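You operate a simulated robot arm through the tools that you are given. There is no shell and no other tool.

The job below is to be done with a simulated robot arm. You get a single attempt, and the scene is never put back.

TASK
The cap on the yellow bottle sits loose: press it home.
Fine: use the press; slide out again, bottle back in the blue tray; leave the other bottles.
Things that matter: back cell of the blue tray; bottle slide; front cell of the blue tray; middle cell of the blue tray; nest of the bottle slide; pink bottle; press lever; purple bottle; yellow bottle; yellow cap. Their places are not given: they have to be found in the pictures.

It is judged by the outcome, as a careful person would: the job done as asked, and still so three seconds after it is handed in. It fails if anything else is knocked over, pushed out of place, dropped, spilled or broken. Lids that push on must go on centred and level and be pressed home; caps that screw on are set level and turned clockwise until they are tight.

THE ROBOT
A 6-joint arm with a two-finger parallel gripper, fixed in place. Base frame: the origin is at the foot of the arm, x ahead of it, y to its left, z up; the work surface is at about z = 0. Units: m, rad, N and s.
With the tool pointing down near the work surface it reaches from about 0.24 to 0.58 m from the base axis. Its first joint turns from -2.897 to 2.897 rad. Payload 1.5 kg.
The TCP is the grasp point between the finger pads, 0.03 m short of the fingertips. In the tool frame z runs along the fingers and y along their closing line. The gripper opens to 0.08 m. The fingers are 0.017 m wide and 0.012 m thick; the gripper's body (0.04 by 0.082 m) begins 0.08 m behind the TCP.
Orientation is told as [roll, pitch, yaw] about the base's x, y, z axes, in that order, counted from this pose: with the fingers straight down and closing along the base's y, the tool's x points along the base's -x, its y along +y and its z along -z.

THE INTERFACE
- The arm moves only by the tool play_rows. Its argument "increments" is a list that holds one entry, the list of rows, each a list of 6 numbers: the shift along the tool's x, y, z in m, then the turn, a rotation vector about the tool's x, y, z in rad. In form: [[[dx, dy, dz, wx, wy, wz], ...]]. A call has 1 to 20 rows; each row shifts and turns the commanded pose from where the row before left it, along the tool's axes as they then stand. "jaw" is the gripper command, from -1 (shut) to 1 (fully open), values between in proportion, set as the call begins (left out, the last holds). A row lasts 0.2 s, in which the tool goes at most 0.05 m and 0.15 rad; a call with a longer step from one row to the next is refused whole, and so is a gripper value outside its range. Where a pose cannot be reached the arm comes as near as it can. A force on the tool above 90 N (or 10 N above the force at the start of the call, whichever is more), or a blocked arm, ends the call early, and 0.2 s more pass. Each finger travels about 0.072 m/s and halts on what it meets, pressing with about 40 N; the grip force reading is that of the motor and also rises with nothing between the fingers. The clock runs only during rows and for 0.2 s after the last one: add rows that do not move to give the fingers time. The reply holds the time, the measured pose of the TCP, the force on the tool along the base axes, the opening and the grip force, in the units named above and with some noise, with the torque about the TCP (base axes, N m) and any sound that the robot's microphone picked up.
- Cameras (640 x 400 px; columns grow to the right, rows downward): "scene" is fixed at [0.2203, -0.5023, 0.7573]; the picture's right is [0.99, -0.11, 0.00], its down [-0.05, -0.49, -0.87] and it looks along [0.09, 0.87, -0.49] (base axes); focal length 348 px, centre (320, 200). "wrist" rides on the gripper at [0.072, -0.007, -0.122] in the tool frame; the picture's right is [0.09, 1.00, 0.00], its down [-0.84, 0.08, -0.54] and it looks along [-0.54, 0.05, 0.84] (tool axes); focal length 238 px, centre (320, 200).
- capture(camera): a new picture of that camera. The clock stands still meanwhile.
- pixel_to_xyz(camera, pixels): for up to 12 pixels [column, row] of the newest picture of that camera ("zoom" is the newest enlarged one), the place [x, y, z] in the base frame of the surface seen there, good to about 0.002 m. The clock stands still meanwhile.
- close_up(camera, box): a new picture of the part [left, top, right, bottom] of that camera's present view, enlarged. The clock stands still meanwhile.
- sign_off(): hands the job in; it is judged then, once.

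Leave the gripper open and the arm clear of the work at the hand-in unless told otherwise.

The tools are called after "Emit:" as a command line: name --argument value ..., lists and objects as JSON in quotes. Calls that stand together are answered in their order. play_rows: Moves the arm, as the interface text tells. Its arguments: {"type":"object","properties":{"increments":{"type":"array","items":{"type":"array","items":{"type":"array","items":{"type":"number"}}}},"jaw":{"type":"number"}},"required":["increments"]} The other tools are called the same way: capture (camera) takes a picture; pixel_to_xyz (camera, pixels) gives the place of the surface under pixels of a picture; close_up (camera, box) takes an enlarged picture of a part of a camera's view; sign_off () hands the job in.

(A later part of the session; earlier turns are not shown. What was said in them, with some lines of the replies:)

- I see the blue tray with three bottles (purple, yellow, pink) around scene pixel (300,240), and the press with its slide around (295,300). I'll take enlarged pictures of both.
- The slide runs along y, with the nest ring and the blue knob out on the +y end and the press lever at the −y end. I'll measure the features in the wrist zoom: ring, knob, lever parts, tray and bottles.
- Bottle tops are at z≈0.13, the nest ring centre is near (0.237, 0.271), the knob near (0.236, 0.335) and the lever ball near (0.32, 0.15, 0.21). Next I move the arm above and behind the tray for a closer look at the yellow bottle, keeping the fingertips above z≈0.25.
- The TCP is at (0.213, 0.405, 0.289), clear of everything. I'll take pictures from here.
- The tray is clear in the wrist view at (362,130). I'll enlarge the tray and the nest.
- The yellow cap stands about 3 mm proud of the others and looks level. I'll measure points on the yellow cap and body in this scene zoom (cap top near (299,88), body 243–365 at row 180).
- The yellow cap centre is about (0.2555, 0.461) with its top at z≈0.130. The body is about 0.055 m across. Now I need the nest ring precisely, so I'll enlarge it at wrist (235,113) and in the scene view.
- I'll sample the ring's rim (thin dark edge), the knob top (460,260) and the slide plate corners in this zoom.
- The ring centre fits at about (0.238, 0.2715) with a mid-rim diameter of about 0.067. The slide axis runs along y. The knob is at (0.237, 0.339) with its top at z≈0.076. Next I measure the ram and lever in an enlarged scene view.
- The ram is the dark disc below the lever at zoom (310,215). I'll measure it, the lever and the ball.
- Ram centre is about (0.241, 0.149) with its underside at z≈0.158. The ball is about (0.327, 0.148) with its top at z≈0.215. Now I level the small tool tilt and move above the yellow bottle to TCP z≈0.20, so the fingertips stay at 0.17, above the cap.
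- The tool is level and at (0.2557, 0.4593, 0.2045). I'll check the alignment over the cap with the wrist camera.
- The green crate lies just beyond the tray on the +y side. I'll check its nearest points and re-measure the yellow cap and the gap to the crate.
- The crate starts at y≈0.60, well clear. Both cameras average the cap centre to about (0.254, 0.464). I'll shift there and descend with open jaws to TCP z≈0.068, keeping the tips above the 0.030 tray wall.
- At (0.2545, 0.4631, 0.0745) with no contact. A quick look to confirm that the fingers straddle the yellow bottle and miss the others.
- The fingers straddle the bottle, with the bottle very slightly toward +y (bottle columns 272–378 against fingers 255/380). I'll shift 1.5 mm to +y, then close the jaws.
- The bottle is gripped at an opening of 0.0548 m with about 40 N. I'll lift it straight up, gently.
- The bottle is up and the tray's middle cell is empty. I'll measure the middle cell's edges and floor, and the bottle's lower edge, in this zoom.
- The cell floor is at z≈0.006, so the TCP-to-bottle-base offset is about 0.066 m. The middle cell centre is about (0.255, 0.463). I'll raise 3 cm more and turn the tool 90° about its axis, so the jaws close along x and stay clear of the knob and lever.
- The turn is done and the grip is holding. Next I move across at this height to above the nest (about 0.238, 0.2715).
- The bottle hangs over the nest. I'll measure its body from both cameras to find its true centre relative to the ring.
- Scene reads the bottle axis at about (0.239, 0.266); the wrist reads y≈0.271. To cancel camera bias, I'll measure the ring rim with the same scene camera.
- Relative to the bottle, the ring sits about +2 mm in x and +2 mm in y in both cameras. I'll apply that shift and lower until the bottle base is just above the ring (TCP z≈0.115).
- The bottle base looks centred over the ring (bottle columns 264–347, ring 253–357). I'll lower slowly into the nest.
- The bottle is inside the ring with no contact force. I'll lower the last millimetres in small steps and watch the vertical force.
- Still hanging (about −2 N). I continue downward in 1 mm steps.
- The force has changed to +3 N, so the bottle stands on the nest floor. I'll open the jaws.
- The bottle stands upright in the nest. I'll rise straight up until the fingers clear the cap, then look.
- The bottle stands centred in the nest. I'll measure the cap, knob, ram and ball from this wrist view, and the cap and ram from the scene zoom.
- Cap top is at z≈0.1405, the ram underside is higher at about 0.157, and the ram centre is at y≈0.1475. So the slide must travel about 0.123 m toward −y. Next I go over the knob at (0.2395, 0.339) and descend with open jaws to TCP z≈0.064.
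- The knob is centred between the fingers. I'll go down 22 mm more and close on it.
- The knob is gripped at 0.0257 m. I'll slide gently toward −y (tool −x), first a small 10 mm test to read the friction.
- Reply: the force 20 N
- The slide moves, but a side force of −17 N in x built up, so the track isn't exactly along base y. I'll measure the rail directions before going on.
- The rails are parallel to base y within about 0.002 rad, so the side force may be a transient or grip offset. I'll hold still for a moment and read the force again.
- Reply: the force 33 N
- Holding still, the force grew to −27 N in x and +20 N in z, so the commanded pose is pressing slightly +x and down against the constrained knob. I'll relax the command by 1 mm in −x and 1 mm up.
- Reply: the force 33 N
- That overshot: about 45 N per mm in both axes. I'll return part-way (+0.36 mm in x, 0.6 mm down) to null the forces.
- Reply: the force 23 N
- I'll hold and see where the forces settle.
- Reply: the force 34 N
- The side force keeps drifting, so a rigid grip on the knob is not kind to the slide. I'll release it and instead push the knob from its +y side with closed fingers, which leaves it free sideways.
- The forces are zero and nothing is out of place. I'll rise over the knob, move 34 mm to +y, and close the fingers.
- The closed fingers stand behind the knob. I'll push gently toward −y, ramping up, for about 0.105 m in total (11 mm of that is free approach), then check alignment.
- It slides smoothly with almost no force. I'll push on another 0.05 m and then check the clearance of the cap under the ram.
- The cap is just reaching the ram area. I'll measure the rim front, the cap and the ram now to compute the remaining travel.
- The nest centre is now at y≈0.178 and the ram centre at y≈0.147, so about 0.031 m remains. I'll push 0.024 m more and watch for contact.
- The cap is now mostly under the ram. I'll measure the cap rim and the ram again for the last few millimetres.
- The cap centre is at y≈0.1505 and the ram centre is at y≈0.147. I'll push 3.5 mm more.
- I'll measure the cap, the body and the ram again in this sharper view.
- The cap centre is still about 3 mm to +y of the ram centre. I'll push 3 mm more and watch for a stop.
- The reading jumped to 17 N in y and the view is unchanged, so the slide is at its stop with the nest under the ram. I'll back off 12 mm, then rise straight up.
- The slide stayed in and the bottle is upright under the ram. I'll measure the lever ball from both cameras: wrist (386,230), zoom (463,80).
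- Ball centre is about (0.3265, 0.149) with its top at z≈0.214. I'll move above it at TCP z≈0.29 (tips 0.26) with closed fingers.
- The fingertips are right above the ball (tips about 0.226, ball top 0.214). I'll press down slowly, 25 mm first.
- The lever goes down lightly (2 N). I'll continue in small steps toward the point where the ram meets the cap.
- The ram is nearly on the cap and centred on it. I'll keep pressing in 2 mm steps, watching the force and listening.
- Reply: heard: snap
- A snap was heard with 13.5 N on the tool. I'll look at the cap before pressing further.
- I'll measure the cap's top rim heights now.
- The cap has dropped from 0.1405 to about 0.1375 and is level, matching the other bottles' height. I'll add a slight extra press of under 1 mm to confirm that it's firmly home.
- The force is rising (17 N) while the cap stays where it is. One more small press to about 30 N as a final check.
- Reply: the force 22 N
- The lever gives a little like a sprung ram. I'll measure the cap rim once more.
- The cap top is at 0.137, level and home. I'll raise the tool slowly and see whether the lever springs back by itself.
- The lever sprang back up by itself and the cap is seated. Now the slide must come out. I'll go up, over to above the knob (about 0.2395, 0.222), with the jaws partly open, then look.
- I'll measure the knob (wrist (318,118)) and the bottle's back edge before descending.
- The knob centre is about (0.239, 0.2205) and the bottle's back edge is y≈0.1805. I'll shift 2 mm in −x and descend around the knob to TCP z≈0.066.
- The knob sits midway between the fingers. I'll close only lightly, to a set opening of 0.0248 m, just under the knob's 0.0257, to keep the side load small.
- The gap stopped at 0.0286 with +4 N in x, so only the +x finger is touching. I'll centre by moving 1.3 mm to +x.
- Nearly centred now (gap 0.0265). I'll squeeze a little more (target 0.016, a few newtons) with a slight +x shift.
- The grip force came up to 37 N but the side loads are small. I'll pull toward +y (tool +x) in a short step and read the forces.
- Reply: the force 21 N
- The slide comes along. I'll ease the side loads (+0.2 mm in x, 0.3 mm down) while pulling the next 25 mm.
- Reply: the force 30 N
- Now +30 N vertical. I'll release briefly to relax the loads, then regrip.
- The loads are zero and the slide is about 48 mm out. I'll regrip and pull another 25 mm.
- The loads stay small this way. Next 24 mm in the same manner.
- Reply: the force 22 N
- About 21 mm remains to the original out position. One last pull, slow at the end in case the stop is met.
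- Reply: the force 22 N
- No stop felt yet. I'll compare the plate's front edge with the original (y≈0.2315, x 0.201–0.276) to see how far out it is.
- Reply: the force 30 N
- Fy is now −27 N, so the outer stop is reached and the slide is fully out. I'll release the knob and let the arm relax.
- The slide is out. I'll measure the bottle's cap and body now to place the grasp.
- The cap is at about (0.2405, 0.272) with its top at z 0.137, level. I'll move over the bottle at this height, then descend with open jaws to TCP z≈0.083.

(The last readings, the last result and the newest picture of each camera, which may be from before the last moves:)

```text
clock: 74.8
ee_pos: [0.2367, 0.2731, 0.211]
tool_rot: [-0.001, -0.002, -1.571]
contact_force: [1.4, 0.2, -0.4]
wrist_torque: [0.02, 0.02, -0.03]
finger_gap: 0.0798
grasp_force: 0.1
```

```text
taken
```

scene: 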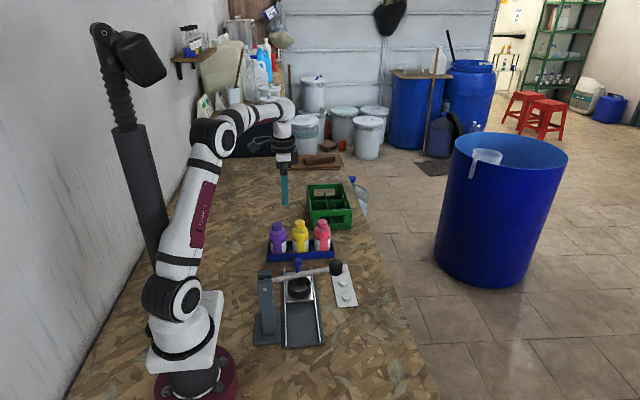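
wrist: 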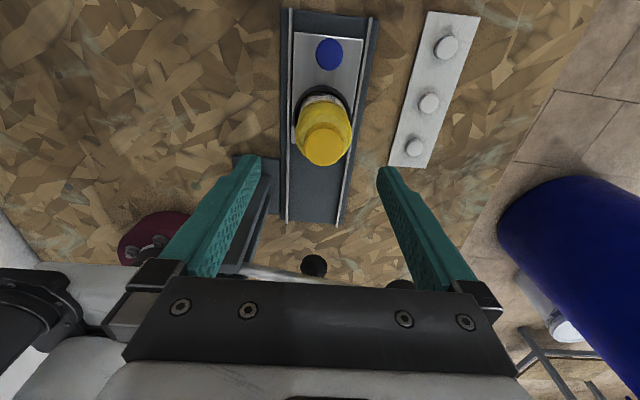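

The cap at column 323 sits slightly right of the finger midline (319), so I'll shift 2.8 mm to +x and then descend.

Emit:
play_rows --increments '[[[0, 0.0028, 0, 0, 0, 0], [0, 0, 0, 0, 0, 0], [0, 0, 0.025, 0, 0, 0], [0, 0, 0.03, 0, 0, 0], [0, 0, 0.03, 0, 0, 0], [0, 0, 0.02, 0, 0, 0], [0, 0, 0.012, 0, 0, 0], [0, 0, 0.009, 0, 0, 0], [0, 0, 0, 0, 0, 0], [0, 0, 0, 0, 0, 0]]]' --jaw 1

Emit:
capture --camera "wrist"

```text
clock: 77.0
ee_pos: [0.2442, 0.2741, 0.0861]
tool_rot: [0.001, -0.003, -1.572]
contact_force: [0.0, 0.3, 0.2]
wrist_torque: [0.0, -0.05, -0.02]
finger_gap: 0.08
grasp_force: 0.0
```

```text
taken
```

wrist: 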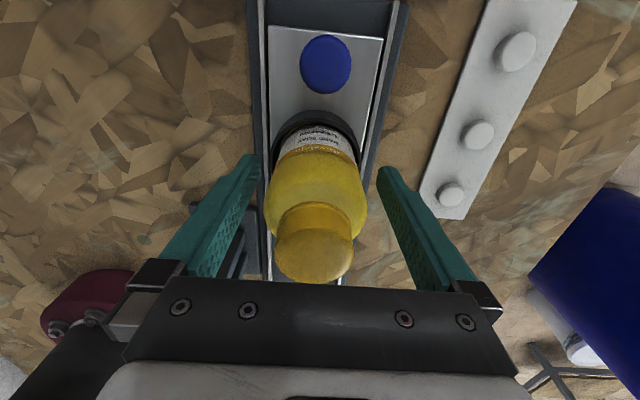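

The bottle is now slightly left of the midline (316 against 319.5) and x reads 0.244. I'll go back 2 mm in −x and 3 mm down.

Emit:
play_rows --increments '[[[0, -0.002, 0.003, 0, 0, 0], [0, 0, 0, 0, 0, 0], [0, 0, 0, 0, 0, 0]]]' --jaw 1

```text
clock: 77.8
ee_pos: [0.2401, 0.2735, 0.083]
tool_rot: [0.001, -0.002, -1.572]
contact_force: [0.0, 0.0, 0.0]
wrist_torque: [0.01, 0.0, 0.0]
finger_gap: 0.0801
grasp_force: 0.0
```

Now at (0.240, 0.2735, 0.083). I'll close the jaws on the bottle body.

Emit:
play_rows --increments '[[[0, 0, 0, 0, 0, 0], [0, 0, 0, 0, 0, 0], [0, 0, 0, 0, 0, 0], [0, 0, 0, 0, 0, 0]]]' --jaw -1

```text
clock: 78.8
ee_pos: [0.2393, 0.274, 0.0817]
tool_rot: [0.001, -0.002, -1.574]
contact_force: [0.8, -0.3, 0.6]
wrist_torque: [0.02, -0.01, -0.03]
finger_gap: 0.0547
grasp_force: 40.1
```

Gripped at 0.0547 m with no side load. I'll lift straight up out of the nest.

Emit:
play_rows --increments '[[[0, 0, -0.008, 0, 0, 0], [0, 0, -0.015, 0, 0, 0], [0, 0, -0.025, 0, 0, 0], [0, 0, -0.03, 0, 0, 0], [0, 0, -0.03, 0, 0, 0], [0, 0, -0.02, 0, 0, 0], [0, 0, -0.008, 0, 0, 0], [0, 0, 0, 0, 0, 0]]]' --jaw -1

Emit:
close_up --camera "scene" --box '[240, 180, 360, 310]'

```text
clock: 80.6
ee_pos: [0.2392, 0.2742, 0.2194]
tool_rot: [-0.001, -0.004, -1.574]
contact_force: [-0.5, 0.3, -1.5]
wrist_torque: [0.05, 0.01, 0.01]
finger_gap: 0.0548
grasp_force: 40.4
```

```text
3.08 times, centred on (300, 245) of scene
```

zoom: 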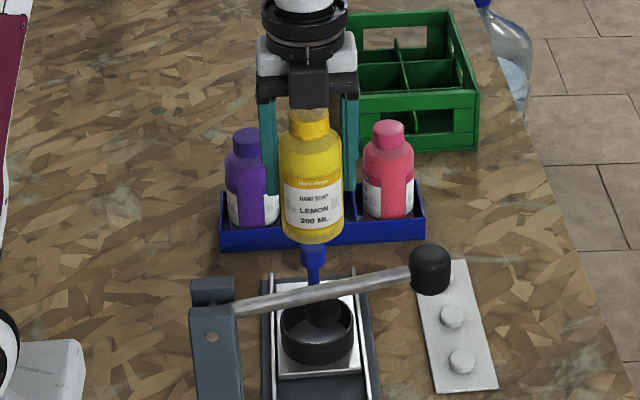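

The bottle is clear of the nest and the slide stays put. Next I carry it over to the middle cell at this height.

Emit:
play_rows --increments '[[[0.015, 0.002, 0, 0, 0, 0], [0.03, 0.0025, 0, 0, 0, 0], [0.035, 0.0025, 0, 0, 0, 0], [0.035, 0.0025, 0, 0, 0, 0], [0.035, 0.0025, 0, 0, 0, 0], [0.028, 0.002, 0, 0, 0, 0], [0.0125, 0.0005, 0, 0, 0, 0], [0, 0, 0, 0, 0, 0], [0, 0, 0, 0, 0, 0]]]' --jaw -1

Emit:
play_rows --increments '[[[0, 0, 0, 0, 0, -0.06], [0, 0, 0, 0, 0, -0.12], [0, 0, 0, 0, 0, -0.13], [0, 0, 0, 0, 0, -0.13], [0, 0, 0, 0, 0, -0.13], [0, 0, 0, 0, 0, -0.13], [0, 0, 0, 0, 0, -0.13], [0, 0, 0, 0, 0, -0.13], [0, 0, 0, 0, 0, -0.13], [0, 0, 0, 0, 0, -0.13], [0, 0, 0, 0, 0, -0.13], [0, 0, 0, 0, 0, -0.13], [0, 0, 0, 0, 0, -0.0908], [0, 0, 0, 0, 0, 0], [0, 0, 0, 0, 0, 0]]]' --jaw -1

Emit:
close_up --camera "scene" --box '[240, 150, 360, 270]'

Emit:
capture --camera "wrist"

```text
clock: 82.6
ee_pos: [0.2515, 0.4635, 0.2178]
tool_rot: [0.0, -0.002, -1.573]
contact_force: [0.0, -0.4, -3.0]
wrist_torque: [-0.02, 0.0, 0.0]
finger_gap: 0.0547
grasp_force: 40.0
```

```text
clock: 85.8
ee_pos: [0.2542, 0.4629, 0.2178]
tool_rot: [-0.003, 0.0, 0.001]
contact_force: [-0.3, 0.2, -2.1]
wrist_torque: [0.0, 0.01, -0.03]
finger_gap: 0.0542
grasp_force: 39.8
```

```text
3.33 times, centred on (300, 210) of scene
```

zoom: 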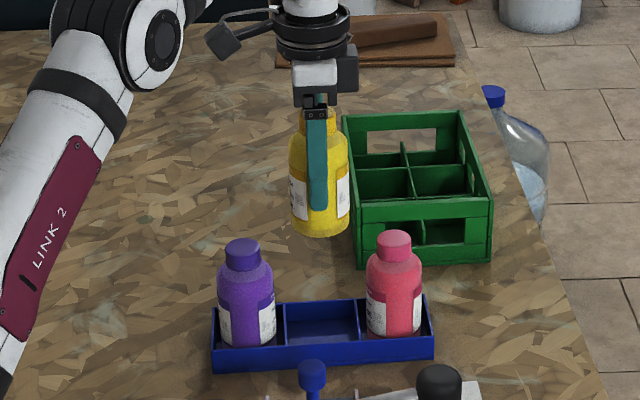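

```text
taken
```

wrist: 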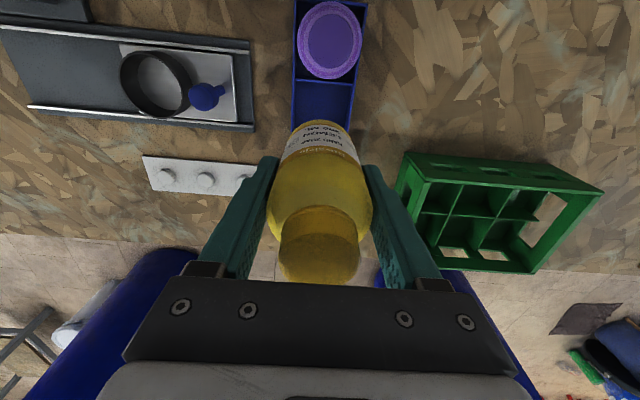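

The bottle is over the middle cell. I'll measure its body in the scene zoom to confirm its centre relative to the cell (0.255, 0.463).

Emit:
close_up --camera "scene" --box '[240, 150, 360, 270]'

Emit:
pixel_to_xyz --camera "zoom" --pixels '[[294, 195], [344, 195], [319, 222], [302, 222], [336, 222], [300, 160], [337, 160], [284, 308], [358, 300], [286, 345], [360, 340], [320, 330]]'

```text
3.33 times, centred on (300, 210) of scene
```

zoom: 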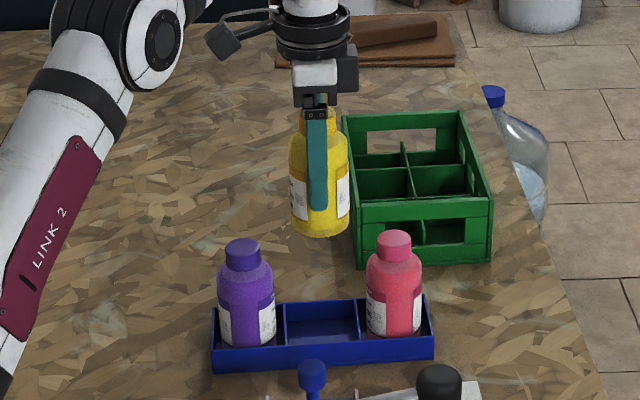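

```text
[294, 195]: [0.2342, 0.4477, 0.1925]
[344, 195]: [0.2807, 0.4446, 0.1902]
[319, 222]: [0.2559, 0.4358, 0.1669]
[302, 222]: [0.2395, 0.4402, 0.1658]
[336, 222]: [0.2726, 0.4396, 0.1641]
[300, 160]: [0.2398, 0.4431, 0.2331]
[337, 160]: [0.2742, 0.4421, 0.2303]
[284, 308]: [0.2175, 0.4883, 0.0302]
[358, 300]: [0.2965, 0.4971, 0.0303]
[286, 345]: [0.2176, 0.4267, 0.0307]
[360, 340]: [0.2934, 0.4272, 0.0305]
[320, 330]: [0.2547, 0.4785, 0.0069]
```

The bottle axis reads about (0.2575, 0.463), 1–2 mm to +x of its original place. I'll correct 1.5 mm to −x and lower toward the cell, down to TCP z≈0.085.

Emit:
play_rows --increments '[[[0.0015, 0.001, 0, 0, 0, 0], [0, 0, 0.02, 0, 0, 0], [0, 0, 0.028, 0, 0, 0], [0, 0, 0.028, 0, 0, 0], [0, 0, 0.025, 0, 0, 0], [0, 0, 0.015, 0, 0, 0], [0, 0, 0.01, 0, 0, 0], [0, 0, 0.005, 0, 0, 0], [0, 0, 0, 0, 0, 0], [0, 0, 0, 0, 0, 0]]]' --jaw -1

Emit:
close_up --camera "scene" --box '[255, 185, 345, 265]'

```text
clock: 88.0
ee_pos: [0.2546, 0.4652, 0.0888]
tool_rot: [-0.001, -0.002, -0.001]
contact_force: [0.0, -0.3, -2.9]
wrist_torque: [0.06, 0.0, -0.03]
finger_gap: 0.0548
grasp_force: 40.0
```

```text
5.00 times, centred on (300, 225) of scene
```

zoom: 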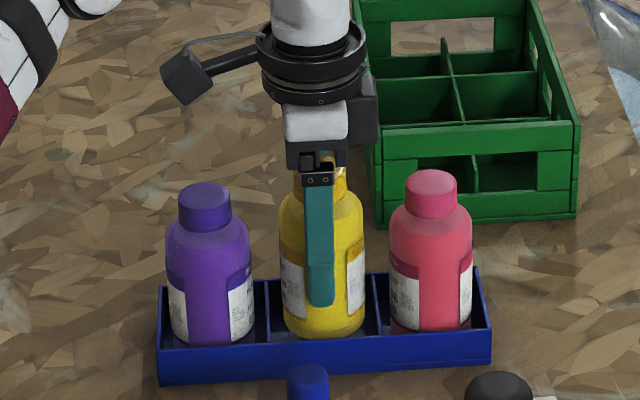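

The bottle is entering the middle cell, centred. I'll lower 12 mm more, then feel for the floor.

Emit:
play_rows --increments '[[[0, 0, 0.004, 0, 0, 0], [0, 0, 0.004, 0, 0, 0], [0, 0, 0.004, 0, 0, 0], [0, 0, 0, 0, 0, 0], [0, 0, 0, 0, 0, 0]]]' --jaw -1

```text
clock: 89.2
ee_pos: [0.2531, 0.4639, 0.0755]
tool_rot: [-0.002, 0.002, -0.001]
contact_force: [-0.8, 0.7, -1.9]
wrist_torque: [-0.01, 0.03, 0.01]
finger_gap: 0.0545
grasp_force: 40.3
```

Still hanging at z≈0.0755. I'll step down 1 mm at a time.

Emit:
play_rows --increments '[[[0, 0, 0.001, 0, 0, 0], [0, 0, 0.001, 0, 0, 0], [0, 0, 0, 0, 0, 0]]]' --jaw -1

```text
clock: 90.0
ee_pos: [0.2528, 0.4637, 0.0721]
tool_rot: [-0.001, 0.0, -0.001]
contact_force: [0.6, -0.5, -2.0]
wrist_torque: [-0.02, -0.03, 0.01]
finger_gap: 0.0547
grasp_force: 40.0
```

Emit:
play_rows --increments '[[[0, 0, 0.001, 0, 0, 0], [0, 0, 0, 0, 0, 0]]]' --jaw -1

```text
clock: 90.6
ee_pos: [0.2532, 0.4658, 0.0725]
tool_rot: [0.001, 0.0, -0.001]
contact_force: [-2.9, -2.5, 7.8]
wrist_torque: [-0.04, 0.05, 0.04]
finger_gap: 0.0549
grasp_force: 40.6
```

The force has gone to +8 N, so the bottle stands on the tray floor. I'll open the jaws.

Emit:
play_rows --increments '[[[0, 0, 0, 0, 0, 0], [0, 0, 0, 0, 0, 0], [0, 0, 0, 0, 0, 0]]]' --jaw 1

Emit:
capture --camera "wrist"

```text
clock: 91.4
ee_pos: [0.2542, 0.464, 0.0716]
tool_rot: [0.0, -0.001, 0.0]
contact_force: [-0.1, 0.9, -0.1]
wrist_torque: [-0.01, 0.01, -0.01]
finger_gap: 0.0799
grasp_force: 0.2
```

```text
taken
```

wrist: 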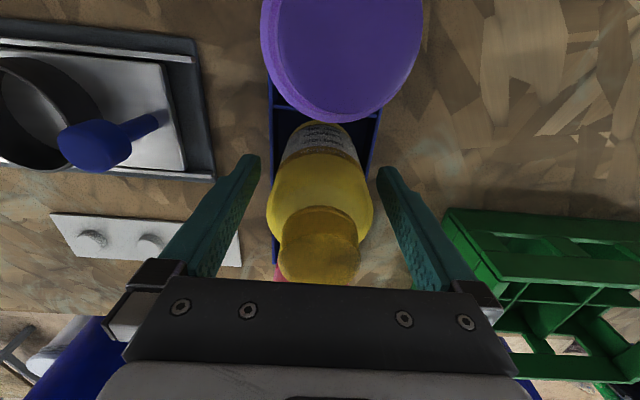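

The fingers are clear of the bottle on both sides. I'll rise straight up slowly, well above the caps.

Emit:
play_rows --increments '[[[0, 0, -0.01, 0, 0, 0], [0, 0, -0.02, 0, 0, 0], [0, 0, -0.03, 0, 0, 0], [0, 0, -0.035, 0, 0, 0], [0, 0, -0.04, 0, 0, 0], [0, 0, -0.04, 0, 0, 0], [0, 0, -0.03, 0, 0, 0], [0, 0, -0.01, 0, 0, 0], [0, 0, 0, 0, 0, 0]]]' --jaw 1

Emit:
close_up --camera "scene" --box '[250, 205, 350, 305]'

Emit:
capture --camera "wrist"

```text
clock: 93.4
ee_pos: [0.2527, 0.4673, 0.2848]
tool_rot: [-0.003, 0.002, -0.001]
contact_force: [0.2, 0.2, -0.1]
wrist_torque: [-0.02, -0.01, 0.02]
finger_gap: 0.0799
grasp_force: 0.0
```

```text
4.00 times, centred on (300, 255) of scene
```

zoom: 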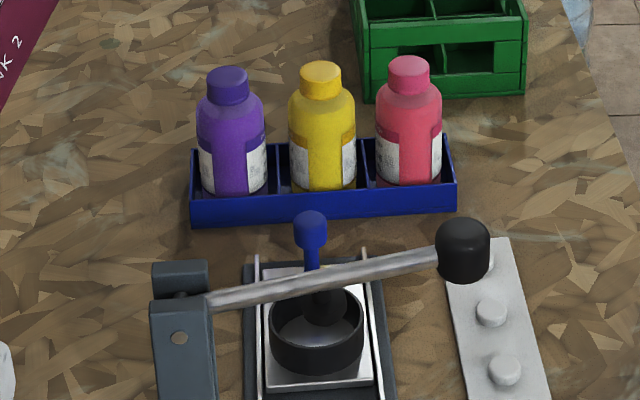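

```text
taken
```

wrist: 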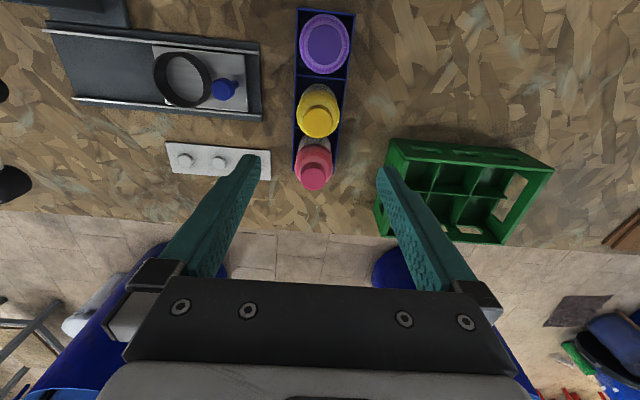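

Everything stands in place. A final measurement of the cap heights (yellow, purple, pink) and levelness.

Emit:
pixel_to_xyz --camera "zoom" --pixels '[[320, 72], [304, 74], [337, 71], [320, 66], [320, 79], [228, 77], [409, 67], [310, 219], [268, 384], [462, 228]]'

Emit:
close_up --camera "scene" --box '[260, 210, 345, 265]'

```text
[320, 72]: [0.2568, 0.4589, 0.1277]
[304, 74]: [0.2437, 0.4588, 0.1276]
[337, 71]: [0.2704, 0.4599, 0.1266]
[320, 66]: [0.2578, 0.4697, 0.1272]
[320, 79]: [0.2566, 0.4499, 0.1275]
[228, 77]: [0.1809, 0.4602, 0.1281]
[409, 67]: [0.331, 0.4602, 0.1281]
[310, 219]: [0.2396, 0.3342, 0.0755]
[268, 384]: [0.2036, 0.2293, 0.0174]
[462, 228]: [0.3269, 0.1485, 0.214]
```

```text
7.27 times, centred on (302, 238) of scene
```

zoom: 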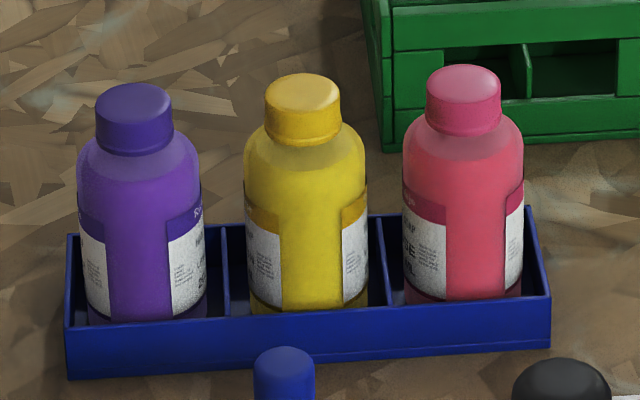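

The yellow cap is now at 0.127, level and the same height as its neighbours. Purple and pink haven't moved and the slide is out. I'll raise the arm away from the work with the gripper open.

Emit:
play_rows --increments '[[[0, 0, -0.03, 0, 0, 0], [0.01, -0.02, -0.03, 0, 0, 0], [0.02, -0.03, -0.025, 0, 0, 0], [0.02, -0.03, -0.02, 0, 0, 0], [0.02, -0.03, -0.02, 0, 0, 0], [0.02, -0.03, -0.02, 0, 0, 0], [0, 0, 0, 0, 0, 0], [0, 0, 0, 0, 0, 0]]]' --jaw 1

Emit:
capture --camera "scene"

```text
clock: 95.2
ee_pos: [0.1628, 0.3252, 0.4321]
tool_rot: [-0.001, 0.0, -0.002]
contact_force: [-0.4, 0.3, -0.6]
wrist_torque: [-0.01, -0.01, -0.04]
finger_gap: 0.0801
grasp_force: 0.1
out of reach, approached as far as the arm can: row 1
```

```text
taken
```

scene: 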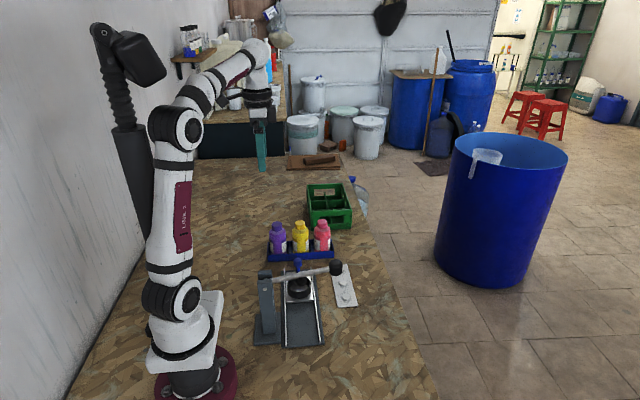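

The arm is clear and the gripper is open. The yellow bottle stands in the middle cell with its cap home, the slide is out, the lever is up, and the other bottles are untouched. I'm handing the job in.

Emit:
sign_off

```text
The job is handed in.
```

The yellow bottle's cap is pressed home, and the bottle is back in the middle cell of the blue tray. The job is handed in; no verdict came back with it.

- **Cap:** there was a snap during the press, and the cap top came down about 3 mm. It now sits level at the same height as the purple and pink caps.
- **Slide and lever:** the slide is out again, pulled to its outer stop, and the lever sprang back up by itself.
- **Other bottles:** purple and pink look unmoved in the last pictures.
- **Arm:** it is raised clear of the work with the gripper open.

My first attempt to move the slide, with the knob gripped hard, put up to about 34 N of side force on it. I released it and pushed the knob from behind instead. For the way out I regripped in short pulls, with forces up to about 30 N. The press shows no sign of having moved.
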